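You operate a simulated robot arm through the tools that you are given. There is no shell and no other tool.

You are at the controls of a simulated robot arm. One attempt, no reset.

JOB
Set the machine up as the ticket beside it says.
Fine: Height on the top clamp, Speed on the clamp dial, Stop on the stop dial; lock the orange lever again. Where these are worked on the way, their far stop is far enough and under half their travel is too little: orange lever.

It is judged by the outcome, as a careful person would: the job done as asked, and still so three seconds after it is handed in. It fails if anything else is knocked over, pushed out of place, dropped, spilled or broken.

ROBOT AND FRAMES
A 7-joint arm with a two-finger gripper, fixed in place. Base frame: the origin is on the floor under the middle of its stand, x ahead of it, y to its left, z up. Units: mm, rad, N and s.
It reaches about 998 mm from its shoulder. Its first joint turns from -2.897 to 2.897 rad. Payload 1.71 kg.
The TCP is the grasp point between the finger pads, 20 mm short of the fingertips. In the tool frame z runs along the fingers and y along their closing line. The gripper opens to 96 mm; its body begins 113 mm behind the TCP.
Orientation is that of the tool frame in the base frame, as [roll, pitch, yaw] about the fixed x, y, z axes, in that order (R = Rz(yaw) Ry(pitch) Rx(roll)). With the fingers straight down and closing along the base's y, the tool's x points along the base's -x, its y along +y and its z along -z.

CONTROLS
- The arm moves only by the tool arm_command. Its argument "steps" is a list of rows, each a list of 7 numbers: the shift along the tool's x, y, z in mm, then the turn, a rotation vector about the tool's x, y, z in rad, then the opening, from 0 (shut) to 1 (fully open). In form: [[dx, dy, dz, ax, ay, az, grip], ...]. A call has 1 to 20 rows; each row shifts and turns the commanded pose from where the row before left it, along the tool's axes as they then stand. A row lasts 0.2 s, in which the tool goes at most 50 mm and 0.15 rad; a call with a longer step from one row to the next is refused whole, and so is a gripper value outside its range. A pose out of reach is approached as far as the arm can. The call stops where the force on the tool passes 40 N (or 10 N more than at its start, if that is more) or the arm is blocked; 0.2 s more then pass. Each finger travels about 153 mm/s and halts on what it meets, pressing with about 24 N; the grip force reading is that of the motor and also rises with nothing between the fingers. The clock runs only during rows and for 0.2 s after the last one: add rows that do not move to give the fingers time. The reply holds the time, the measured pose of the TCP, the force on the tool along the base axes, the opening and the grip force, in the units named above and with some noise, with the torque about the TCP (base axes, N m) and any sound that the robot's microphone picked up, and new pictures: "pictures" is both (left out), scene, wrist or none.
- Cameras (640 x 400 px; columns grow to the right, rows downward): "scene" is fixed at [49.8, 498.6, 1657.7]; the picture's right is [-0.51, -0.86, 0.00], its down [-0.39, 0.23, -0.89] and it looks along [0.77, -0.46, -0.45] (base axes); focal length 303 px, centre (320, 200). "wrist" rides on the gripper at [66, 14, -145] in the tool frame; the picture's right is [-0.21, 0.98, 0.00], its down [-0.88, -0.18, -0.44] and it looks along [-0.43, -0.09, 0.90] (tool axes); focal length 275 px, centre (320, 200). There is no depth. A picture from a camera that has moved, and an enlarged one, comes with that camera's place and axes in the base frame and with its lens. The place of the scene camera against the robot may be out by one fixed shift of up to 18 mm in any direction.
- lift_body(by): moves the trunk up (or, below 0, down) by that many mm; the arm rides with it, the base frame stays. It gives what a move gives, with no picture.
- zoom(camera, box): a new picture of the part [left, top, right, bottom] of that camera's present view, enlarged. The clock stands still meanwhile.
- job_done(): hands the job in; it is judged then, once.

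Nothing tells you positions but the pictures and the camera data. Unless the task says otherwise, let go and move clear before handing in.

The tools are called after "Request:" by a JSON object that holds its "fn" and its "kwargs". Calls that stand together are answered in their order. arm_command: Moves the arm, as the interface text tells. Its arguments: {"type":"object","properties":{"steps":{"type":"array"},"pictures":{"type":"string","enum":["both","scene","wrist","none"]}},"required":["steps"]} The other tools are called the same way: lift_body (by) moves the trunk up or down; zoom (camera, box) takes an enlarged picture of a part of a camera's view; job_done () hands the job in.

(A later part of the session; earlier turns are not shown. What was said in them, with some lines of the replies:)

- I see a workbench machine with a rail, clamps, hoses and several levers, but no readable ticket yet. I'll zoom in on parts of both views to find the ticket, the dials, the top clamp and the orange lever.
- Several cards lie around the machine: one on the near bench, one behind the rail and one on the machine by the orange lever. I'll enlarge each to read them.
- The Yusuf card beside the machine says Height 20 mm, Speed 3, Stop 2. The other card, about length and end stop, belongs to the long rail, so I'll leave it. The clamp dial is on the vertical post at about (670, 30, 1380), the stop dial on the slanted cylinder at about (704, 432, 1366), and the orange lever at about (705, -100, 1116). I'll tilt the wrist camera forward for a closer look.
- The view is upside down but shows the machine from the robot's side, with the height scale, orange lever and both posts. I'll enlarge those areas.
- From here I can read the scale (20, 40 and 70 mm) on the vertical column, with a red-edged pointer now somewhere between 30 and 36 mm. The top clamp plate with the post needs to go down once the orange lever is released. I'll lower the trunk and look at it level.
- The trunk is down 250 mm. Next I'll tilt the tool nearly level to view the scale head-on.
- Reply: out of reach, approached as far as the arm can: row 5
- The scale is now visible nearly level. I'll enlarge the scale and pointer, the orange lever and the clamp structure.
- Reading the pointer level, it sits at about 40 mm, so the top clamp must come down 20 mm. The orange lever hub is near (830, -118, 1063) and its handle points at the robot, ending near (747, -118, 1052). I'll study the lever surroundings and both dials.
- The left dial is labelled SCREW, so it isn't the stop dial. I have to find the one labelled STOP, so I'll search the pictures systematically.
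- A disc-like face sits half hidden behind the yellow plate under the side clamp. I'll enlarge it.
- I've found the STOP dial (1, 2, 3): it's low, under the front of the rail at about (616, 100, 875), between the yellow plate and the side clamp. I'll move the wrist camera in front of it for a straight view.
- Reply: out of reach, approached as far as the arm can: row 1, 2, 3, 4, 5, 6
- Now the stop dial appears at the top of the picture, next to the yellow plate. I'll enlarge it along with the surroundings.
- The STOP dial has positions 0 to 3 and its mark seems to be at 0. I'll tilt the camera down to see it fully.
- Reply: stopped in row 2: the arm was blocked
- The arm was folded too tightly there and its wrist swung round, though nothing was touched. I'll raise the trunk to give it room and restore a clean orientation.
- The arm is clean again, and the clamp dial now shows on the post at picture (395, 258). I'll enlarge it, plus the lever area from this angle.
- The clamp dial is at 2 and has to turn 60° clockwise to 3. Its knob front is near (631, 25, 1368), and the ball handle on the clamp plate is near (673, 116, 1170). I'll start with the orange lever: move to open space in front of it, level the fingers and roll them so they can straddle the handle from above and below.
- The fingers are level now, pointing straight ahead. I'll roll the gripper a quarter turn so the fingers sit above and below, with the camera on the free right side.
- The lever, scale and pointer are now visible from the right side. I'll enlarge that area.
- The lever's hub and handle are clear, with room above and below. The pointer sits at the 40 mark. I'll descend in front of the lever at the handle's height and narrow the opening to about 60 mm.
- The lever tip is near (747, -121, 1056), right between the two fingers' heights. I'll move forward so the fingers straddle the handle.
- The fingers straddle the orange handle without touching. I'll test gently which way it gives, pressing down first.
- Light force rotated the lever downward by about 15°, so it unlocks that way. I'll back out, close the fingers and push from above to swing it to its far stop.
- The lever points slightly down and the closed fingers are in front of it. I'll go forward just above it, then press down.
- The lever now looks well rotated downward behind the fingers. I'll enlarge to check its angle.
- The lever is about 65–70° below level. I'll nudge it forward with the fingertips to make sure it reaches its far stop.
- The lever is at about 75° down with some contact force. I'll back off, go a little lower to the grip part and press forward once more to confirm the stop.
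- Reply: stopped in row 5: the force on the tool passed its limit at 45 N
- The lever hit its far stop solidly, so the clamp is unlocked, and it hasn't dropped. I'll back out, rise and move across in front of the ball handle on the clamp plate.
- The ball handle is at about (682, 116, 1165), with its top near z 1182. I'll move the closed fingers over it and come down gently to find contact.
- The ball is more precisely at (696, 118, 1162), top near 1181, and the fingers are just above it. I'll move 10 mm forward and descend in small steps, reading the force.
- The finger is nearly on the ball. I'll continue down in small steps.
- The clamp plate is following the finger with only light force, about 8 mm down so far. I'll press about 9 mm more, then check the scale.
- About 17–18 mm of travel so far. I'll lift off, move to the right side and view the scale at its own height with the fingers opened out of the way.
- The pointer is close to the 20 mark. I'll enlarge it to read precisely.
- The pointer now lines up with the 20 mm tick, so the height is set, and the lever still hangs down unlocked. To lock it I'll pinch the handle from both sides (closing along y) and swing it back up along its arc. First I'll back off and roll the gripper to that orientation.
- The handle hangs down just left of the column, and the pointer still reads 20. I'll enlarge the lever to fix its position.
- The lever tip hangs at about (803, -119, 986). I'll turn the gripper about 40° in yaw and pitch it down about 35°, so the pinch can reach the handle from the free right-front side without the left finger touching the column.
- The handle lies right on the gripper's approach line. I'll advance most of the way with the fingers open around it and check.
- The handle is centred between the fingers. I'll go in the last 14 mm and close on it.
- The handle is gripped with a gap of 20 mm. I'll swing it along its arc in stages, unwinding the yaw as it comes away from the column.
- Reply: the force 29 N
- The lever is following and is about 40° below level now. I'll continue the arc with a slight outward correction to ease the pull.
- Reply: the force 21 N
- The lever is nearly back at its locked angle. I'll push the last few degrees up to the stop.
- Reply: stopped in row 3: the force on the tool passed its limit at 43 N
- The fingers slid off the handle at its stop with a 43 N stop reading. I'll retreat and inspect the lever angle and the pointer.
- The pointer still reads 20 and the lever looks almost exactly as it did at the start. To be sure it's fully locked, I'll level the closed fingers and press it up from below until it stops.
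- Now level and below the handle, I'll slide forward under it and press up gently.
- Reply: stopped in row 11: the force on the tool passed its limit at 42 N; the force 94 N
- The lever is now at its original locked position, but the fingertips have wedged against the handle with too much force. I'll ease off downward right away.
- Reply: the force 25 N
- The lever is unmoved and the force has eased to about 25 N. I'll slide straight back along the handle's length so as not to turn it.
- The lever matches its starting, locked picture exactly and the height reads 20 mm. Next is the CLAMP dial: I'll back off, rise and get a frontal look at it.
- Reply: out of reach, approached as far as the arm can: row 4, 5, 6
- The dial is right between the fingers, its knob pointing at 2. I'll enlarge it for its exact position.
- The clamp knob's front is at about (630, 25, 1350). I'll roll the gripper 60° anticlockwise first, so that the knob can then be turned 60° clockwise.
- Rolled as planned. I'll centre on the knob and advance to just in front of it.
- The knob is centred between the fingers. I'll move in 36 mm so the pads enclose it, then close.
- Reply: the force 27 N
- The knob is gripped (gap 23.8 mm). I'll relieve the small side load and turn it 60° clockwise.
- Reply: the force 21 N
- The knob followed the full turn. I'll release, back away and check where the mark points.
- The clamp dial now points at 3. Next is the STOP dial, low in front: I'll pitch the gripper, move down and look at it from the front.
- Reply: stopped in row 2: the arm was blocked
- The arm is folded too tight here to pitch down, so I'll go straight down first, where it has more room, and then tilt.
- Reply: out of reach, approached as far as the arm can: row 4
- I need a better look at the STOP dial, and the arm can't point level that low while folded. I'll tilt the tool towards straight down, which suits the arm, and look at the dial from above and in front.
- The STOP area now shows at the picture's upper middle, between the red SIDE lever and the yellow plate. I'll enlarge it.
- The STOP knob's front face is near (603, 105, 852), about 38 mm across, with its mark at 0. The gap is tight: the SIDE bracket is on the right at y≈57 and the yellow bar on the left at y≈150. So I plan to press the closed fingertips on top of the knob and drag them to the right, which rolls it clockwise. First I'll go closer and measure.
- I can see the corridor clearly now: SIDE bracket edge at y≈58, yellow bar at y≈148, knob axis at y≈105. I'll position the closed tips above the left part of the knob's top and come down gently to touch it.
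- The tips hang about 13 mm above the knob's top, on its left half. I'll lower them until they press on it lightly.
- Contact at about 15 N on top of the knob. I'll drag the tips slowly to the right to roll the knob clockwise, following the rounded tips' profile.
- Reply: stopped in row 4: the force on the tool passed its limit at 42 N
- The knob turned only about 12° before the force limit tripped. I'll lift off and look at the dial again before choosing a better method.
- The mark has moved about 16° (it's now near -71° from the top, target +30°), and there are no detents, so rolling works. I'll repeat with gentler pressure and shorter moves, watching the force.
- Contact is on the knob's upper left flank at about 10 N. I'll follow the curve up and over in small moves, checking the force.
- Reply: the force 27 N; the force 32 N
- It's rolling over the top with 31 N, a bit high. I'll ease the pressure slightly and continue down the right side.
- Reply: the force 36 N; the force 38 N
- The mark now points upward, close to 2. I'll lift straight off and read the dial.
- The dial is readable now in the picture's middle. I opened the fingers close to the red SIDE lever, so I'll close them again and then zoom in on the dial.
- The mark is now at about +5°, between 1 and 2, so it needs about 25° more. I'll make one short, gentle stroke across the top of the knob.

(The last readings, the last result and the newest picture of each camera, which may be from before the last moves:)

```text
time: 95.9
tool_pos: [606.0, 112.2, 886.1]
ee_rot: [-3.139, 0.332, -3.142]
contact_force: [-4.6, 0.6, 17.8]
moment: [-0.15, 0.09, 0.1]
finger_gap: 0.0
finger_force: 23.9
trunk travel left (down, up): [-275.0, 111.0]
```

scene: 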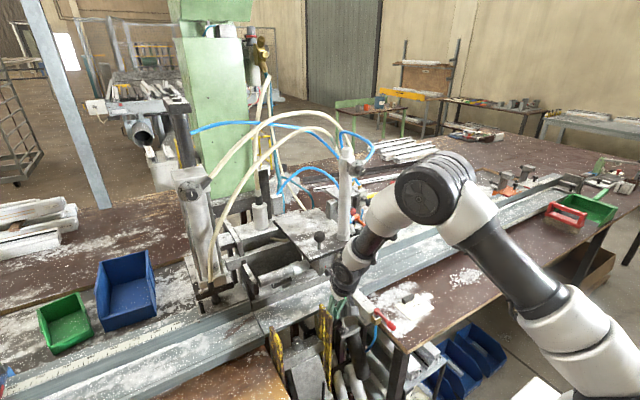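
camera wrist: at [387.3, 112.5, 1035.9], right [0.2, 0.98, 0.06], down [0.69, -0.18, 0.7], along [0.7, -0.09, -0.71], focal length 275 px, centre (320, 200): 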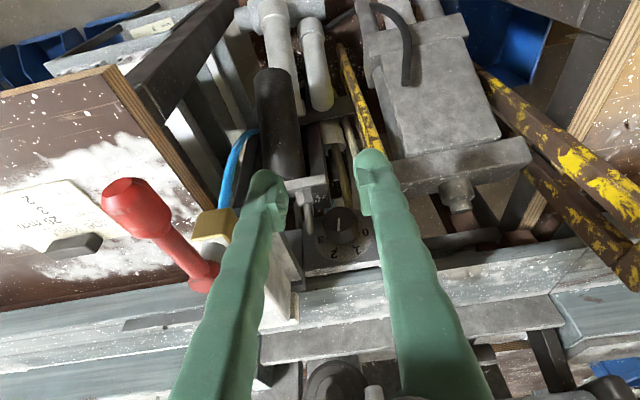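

Contact is at 18 N right on the top. I'll stroke 11 mm to the right, then lift off and look.

Request:
{"fn": "arm_command", "kwargs": {"steps": [[0, -3, 0, 0, 0, 0, 0], [0, -3, 0, 0, 0, 0, 0], [0, -3, 0, 0, 0, 0, 0], [0, -2, 0, 0, 0, 0, 0], [0, 0, 0, 0, 0, 0, 0]], "pictures": "none"}}

Request:
{"fn": "arm_command", "kwargs": {"steps": [[-4, 0, -11, 0, 0, 0, 0], [-12, 0, -35, 0, 0, 0, 0], [25, 0, -35, 0, 0, 0, 0], [40, 0, 5, 0, 0, 0, 0.2], [40, 0, 5, 0, 0, 0, 0.45], [0, 0, 0, 0, 0, 0, 0.45], [0, 0, 0, 0, 0, 0, 0.45]], "pictures": "wrist"}}

Request:
{"fn": "zoom", "kwargs": {"camera": "wrist", "box": [295, 195, 385, 275]}}

Request:
{"fn": "zoom", "kwargs": {"camera": "scene", "box": [320, 295, 370, 330]}}

```text
time: 97.1
tool_pos: [605.7, 102.2, 885.4]
ee_rot: [-3.139, 0.331, -3.141]
contact_force: [-5.3, 7.1, 17.2]
moment: [0.26, 0.09, -0.2]
finger_gap: 6.1
finger_force: 30.0
trunk travel left (down, up): [-275.0, 111.0]
```

```text
time: 98.7
tool_pos: [501.2, 99.7, 921.9]
ee_rot: [-3.14, 0.33, -3.141]
contact_force: [-0.2, -0.2, 0.4]
moment: [-0.01, -0.01, 0.02]
finger_gap: 43.1
finger_force: 0.1
trunk travel left (down, up): [-275.0, 111.0]
camera wrist: at [391.5, 113.2, 1038.1], right [0.2, 0.98, 0.06], down [0.69, -0.18, 0.7], along [0.7, -0.09, -0.71], focal length 275 px, centre (320, 200)
```

wrist: 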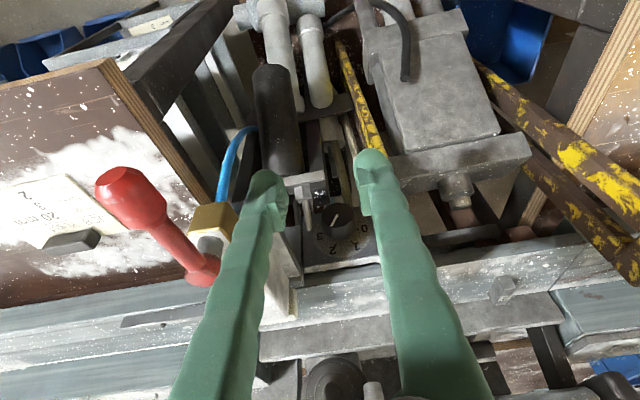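

```text
5.00 times, centred on (340, 235) of wrist
camera zoom: at [391.5, 113.2, 1038.1], right [0.2, 0.98, 0.06], down [0.69, -0.18, 0.7], along [0.7, -0.09, -0.71], focal length 1376 px, centre (220, 25)
```

zoom: 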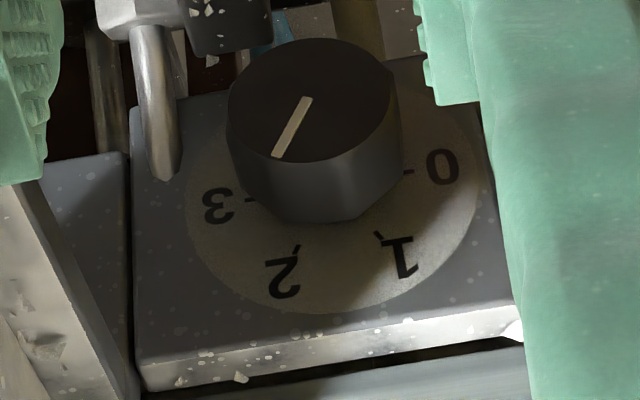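

```text
11.43 times, centred on (345, 312) of scene
camera zoom: at [49.8, 498.6, 1657.7], right [-0.51, -0.86, 0.0], down [-0.39, 0.23, -0.89], along [0.77, -0.46, -0.45], focal length 3459 px, centre (34, -1086)
```

zoom: 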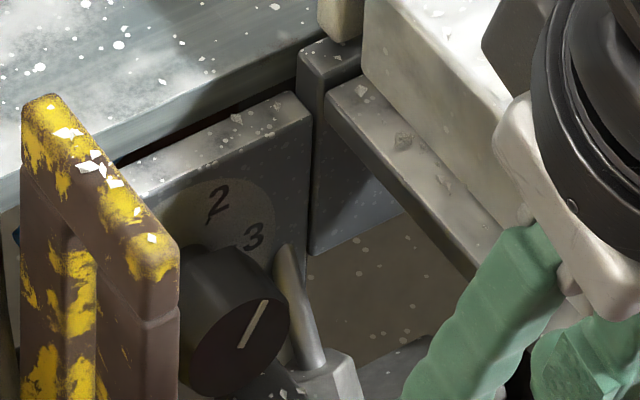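

The STOP mark now lies on the 2 tick, within about 3°. I'll rise clear of the machine and then check everything once more.

Request:
{"fn": "arm_command", "kwargs": {"steps": [[-14, 0, -42, 0, 0, 0, 0.3], [-14, 0, -42, 0, 0, 0, 0.2], [-14, 0, -42, 0, 0, 0, 0.2], [-14, 0, -42, 0, 0, 0, 0.2], [0, -30, -30, 0, 0, 0, 0.2], [0, -40, -20, 0, 0, 0, 0.2], [0, -40, -20, 0, 0, 0, 0.2], [0, -40, -20, 0, 0, 0, 0.5], [0, 0, 0, 0, 0, 0, 0.8], [0, 0, 0, 0, 0, 0, 0.8]], "pictures": "both"}}

Request:
{"fn": "zoom", "kwargs": {"camera": "scene", "box": [300, 270, 440, 350]}}

Request:
{"fn": "zoom", "kwargs": {"camera": "scene", "box": [345, 195, 385, 235]}}

Request:
{"fn": "zoom", "kwargs": {"camera": "scene", "box": [345, 155, 385, 185]}}

Request:
{"fn": "zoom", "kwargs": {"camera": "scene", "box": [240, 240, 460, 400]}}

```text
time: 100.9
tool_pos: [468.1, -49.4, 1186.5]
ee_rot: [-3.139, 0.329, 3.141]
contact_force: [0.5, -0.8, -0.4]
moment: [-0.01, 0.02, 0.04]
finger_gap: 76.9
finger_force: 0.1
trunk travel left (down, up): [-275.0, 111.0]
camera wrist: at [358.5, -36.3, 1302.4], right [0.2, 0.98, 0.06], down [0.68, -0.18, 0.71], along [0.7, -0.09, -0.71], focal length 275 px, centre (320, 200)
```

scene: 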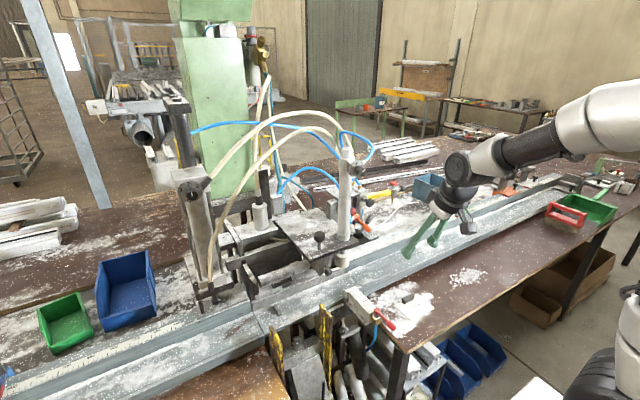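
wrist: 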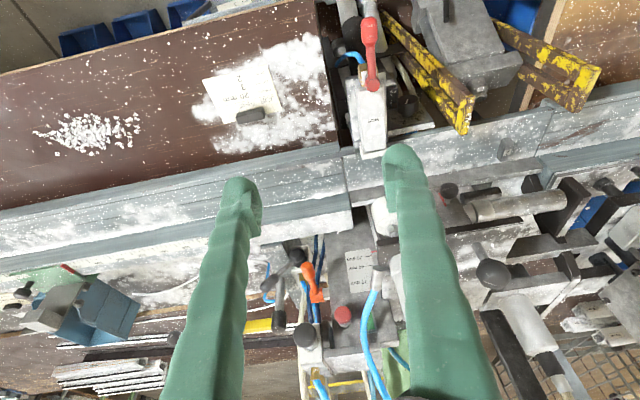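

```text
4.57 times, centred on (370, 310) of scene
camera zoom: at [49.8, 498.6, 1657.7], right [-0.51, -0.86, 0.0], down [-0.39, 0.23, -0.89], along [0.77, -0.46, -0.45], focal length 1384 px, centre (91, -303)
```

zoom: 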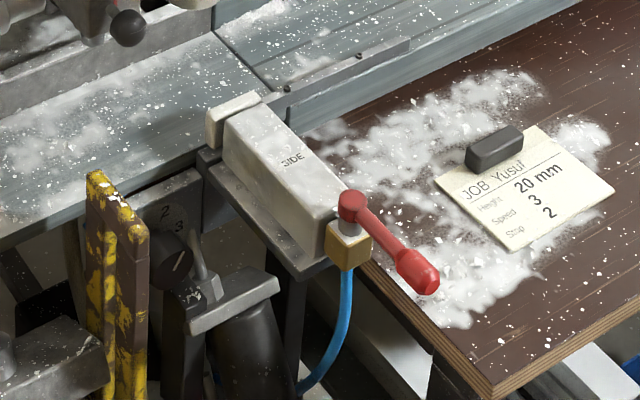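

```text
10.00 times, centred on (365, 215) of scene
camera zoom: at [49.8, 498.6, 1657.7], right [-0.51, -0.86, 0.0], down [-0.39, 0.23, -0.89], along [0.77, -0.46, -0.45], focal length 3026 px, centre (-130, 50)
```

zoom: 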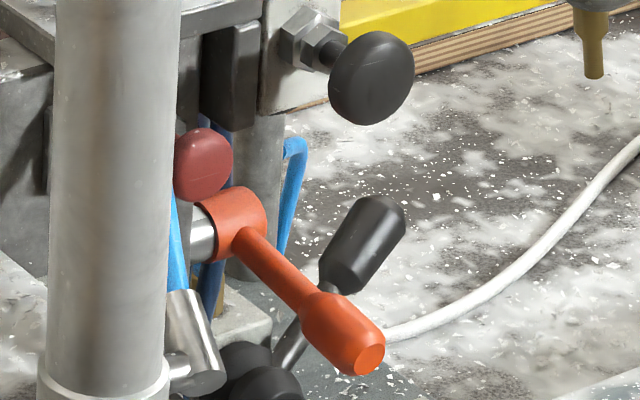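

```text
13.33 times, centred on (365, 170) of scene
camera zoom: at [49.8, 498.6, 1657.7], right [-0.51, -0.86, 0.0], down [-0.39, 0.23, -0.89], along [0.77, -0.46, -0.45], focal length 4035 px, centre (-280, 600)
```

zoom: 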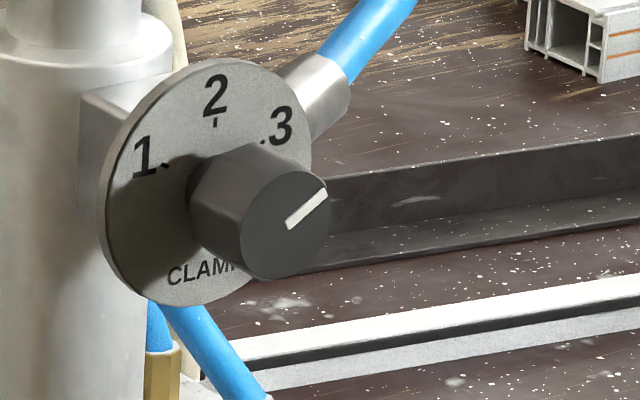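

```text
2.50 times, centred on (350, 320) of scene
camera zoom: at [49.8, 498.6, 1657.7], right [-0.51, -0.86, 0.0], down [-0.39, 0.23, -0.89], along [0.77, -0.46, -0.45], focal length 757 px, centre (245, -100)
```

zoom: 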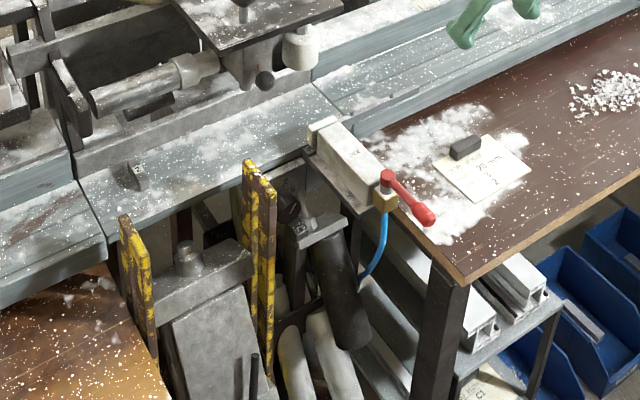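

The levers and dials look right, but there's a small grey block on the rail's top that I don't remember seeing before. I'll look at it closely.

Request:
{"fn": "zoom", "kwargs": {"camera": "scene", "box": [270, 290, 300, 315]}}

Request:
{"fn": "zoom", "kwargs": {"camera": "wrist", "box": [475, 125, 535, 165]}}

Request:
{"fn": "zoom", "kwargs": {"camera": "scene", "box": [230, 230, 350, 330]}}

Request:
{"fn": "zoom", "kwargs": {"camera": "wrist", "box": [420, 120, 640, 300]}}

```text
16.00 times, centred on (285, 302) of scene
camera zoom: at [49.8, 498.6, 1657.7], right [-0.51, -0.86, 0.0], down [-0.39, 0.23, -0.89], along [0.77, -0.46, -0.45], focal length 4842 px, centre (880, -1440)
```

zoom: 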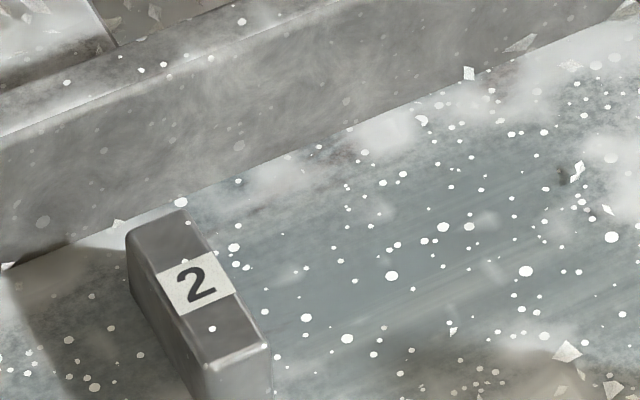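

```text
10.00 times, centred on (505, 145) of wrist
camera zoom: at [358.5, -36.3, 1302.4], right [0.2, 0.98, 0.06], down [0.68, -0.18, 0.71], along [0.7, -0.09, -0.71], focal length 2753 px, centre (-1530, 750)
```

zoom: 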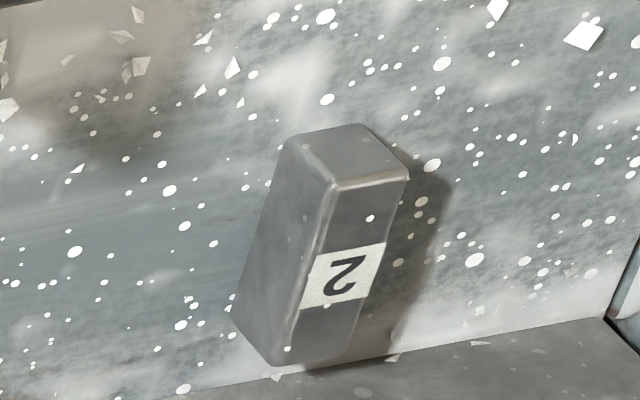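

```text
4.00 times, centred on (290, 280) of scene
camera zoom: at [49.8, 498.6, 1657.7], right [-0.51, -0.86, 0.0], down [-0.39, 0.23, -0.89], along [0.77, -0.46, -0.45], focal length 1211 px, centre (440, -120)
```

zoom: 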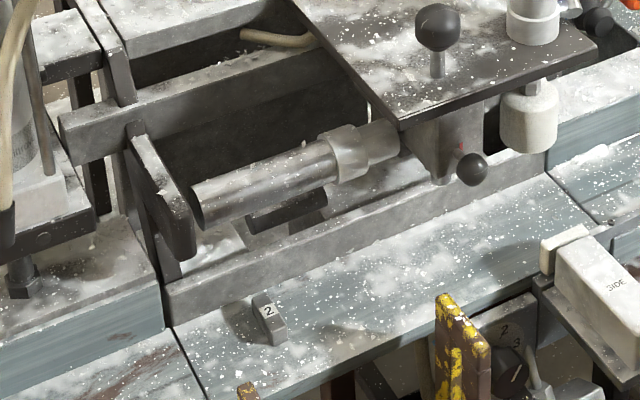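

```text
2.22 times, centred on (530, 210) of wrist
camera zoom: at [358.5, -36.3, 1302.4], right [0.2, 0.98, 0.06], down [0.68, -0.18, 0.71], along [0.7, -0.09, -0.71], focal length 612 px, centre (-147, 178)
```

zoom: 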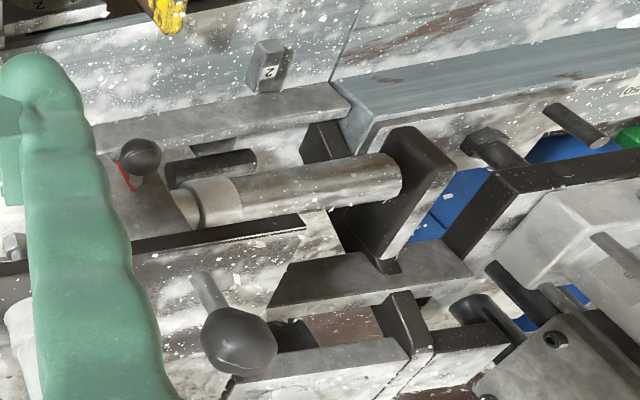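

The block is marked "2": it's the machine's own stop no. 2, which came up when the dial reached 2, so the STOP setting is confirmed. Last, I'll check the height pointer again and compare the rest of the scene.

Request:
{"fn": "zoom", "kwargs": {"camera": "wrist", "box": [330, 235, 400, 300]}}

Request:
{"fn": "zoom", "kwargs": {"camera": "scene", "box": [140, 80, 300, 310]}}

Request:
{"fn": "zoom", "kwargs": {"camera": "scene", "box": [320, 295, 370, 330]}}

```text
6.15 times, centred on (365, 268) of wrist
camera zoom: at [358.5, -36.3, 1302.4], right [0.2, 0.98, 0.06], down [0.68, -0.18, 0.71], along [0.7, -0.09, -0.71], focal length 1694 px, centre (43, -215)
```

zoom: 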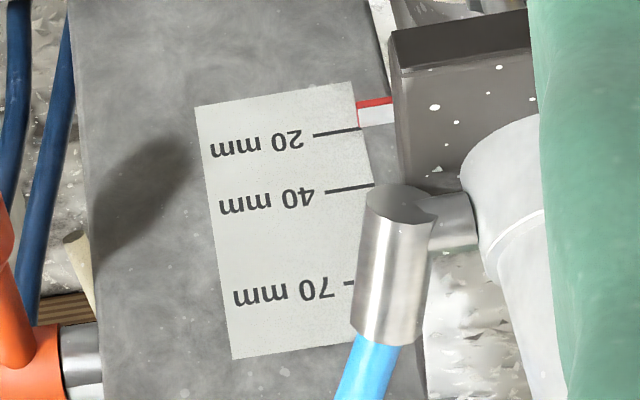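

```text
1.74 times, centred on (220, 195) of scene
camera zoom: at [49.8, 498.6, 1657.7], right [-0.51, -0.86, 0.0], down [-0.39, 0.23, -0.89], along [0.77, -0.46, -0.45], focal length 526 px, centre (494, 209)
```

zoom: 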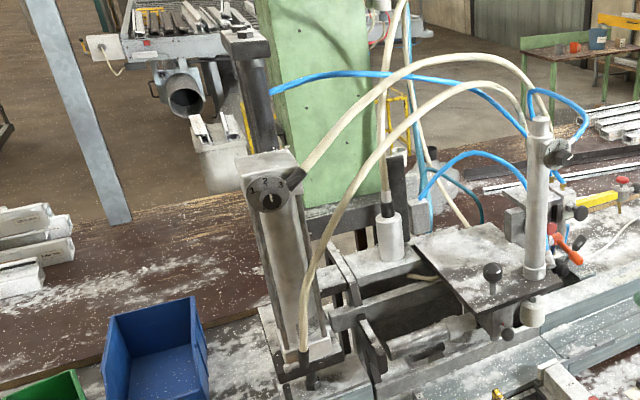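

```text
11.43 times, centred on (345, 312) of scene
camera zoom: at [49.8, 498.6, 1657.7], right [-0.51, -0.86, 0.0], down [-0.39, 0.23, -0.89], along [0.77, -0.46, -0.45], focal length 3459 px, centre (34, -1086)
```

zoom: 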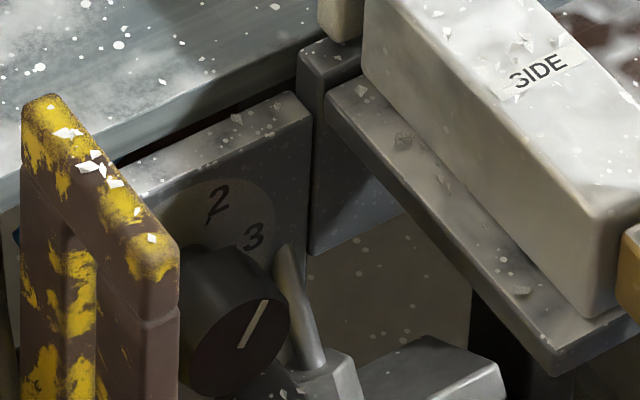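

Everything on the Yusuf card is set, and the arm is clear of the machine, so I'm handing in:
- **Height:** the pointer is on 20 mm and the orange lever is back at its locked stop.
- **Speed:** the clamp dial points at 3.
- **Stop:** the stop dial points at 2, and stop block 2 is up.

The red SIDE lever, the SCREW dial and the card look unchanged.

Request:
{"fn": "job_done", "kwargs": {}}

```text
The job is handed in.
```

I set the machine as the Yusuf card says and handed the job in; the judge's result isn't back yet.

- **Height:** the top clamp's pointer reads 20 mm, to within about 1 mm. It was at 40 mm before.
- **Orange lever:** I swung it to its far stop to free the clamp, then returned it to its locked position. It matches its starting picture.
- **Speed:** the clamp dial is on 3, about 3° past the mark.
- **Stop:** the stop dial is on 2, about 3° short of the mark. The machine's own stop block "2" came up on the rail when the dial got there.

While locking the orange lever, the fingertips wedged against the handle and the force briefly reached about 70 N on one axis. I backed off straight away, and the lever and clamp showed no change afterwards.

The red SIDE lever, the SCREW dial and the Yusuf card look as they did at the start. The arm was clear of the machine at hand-in.
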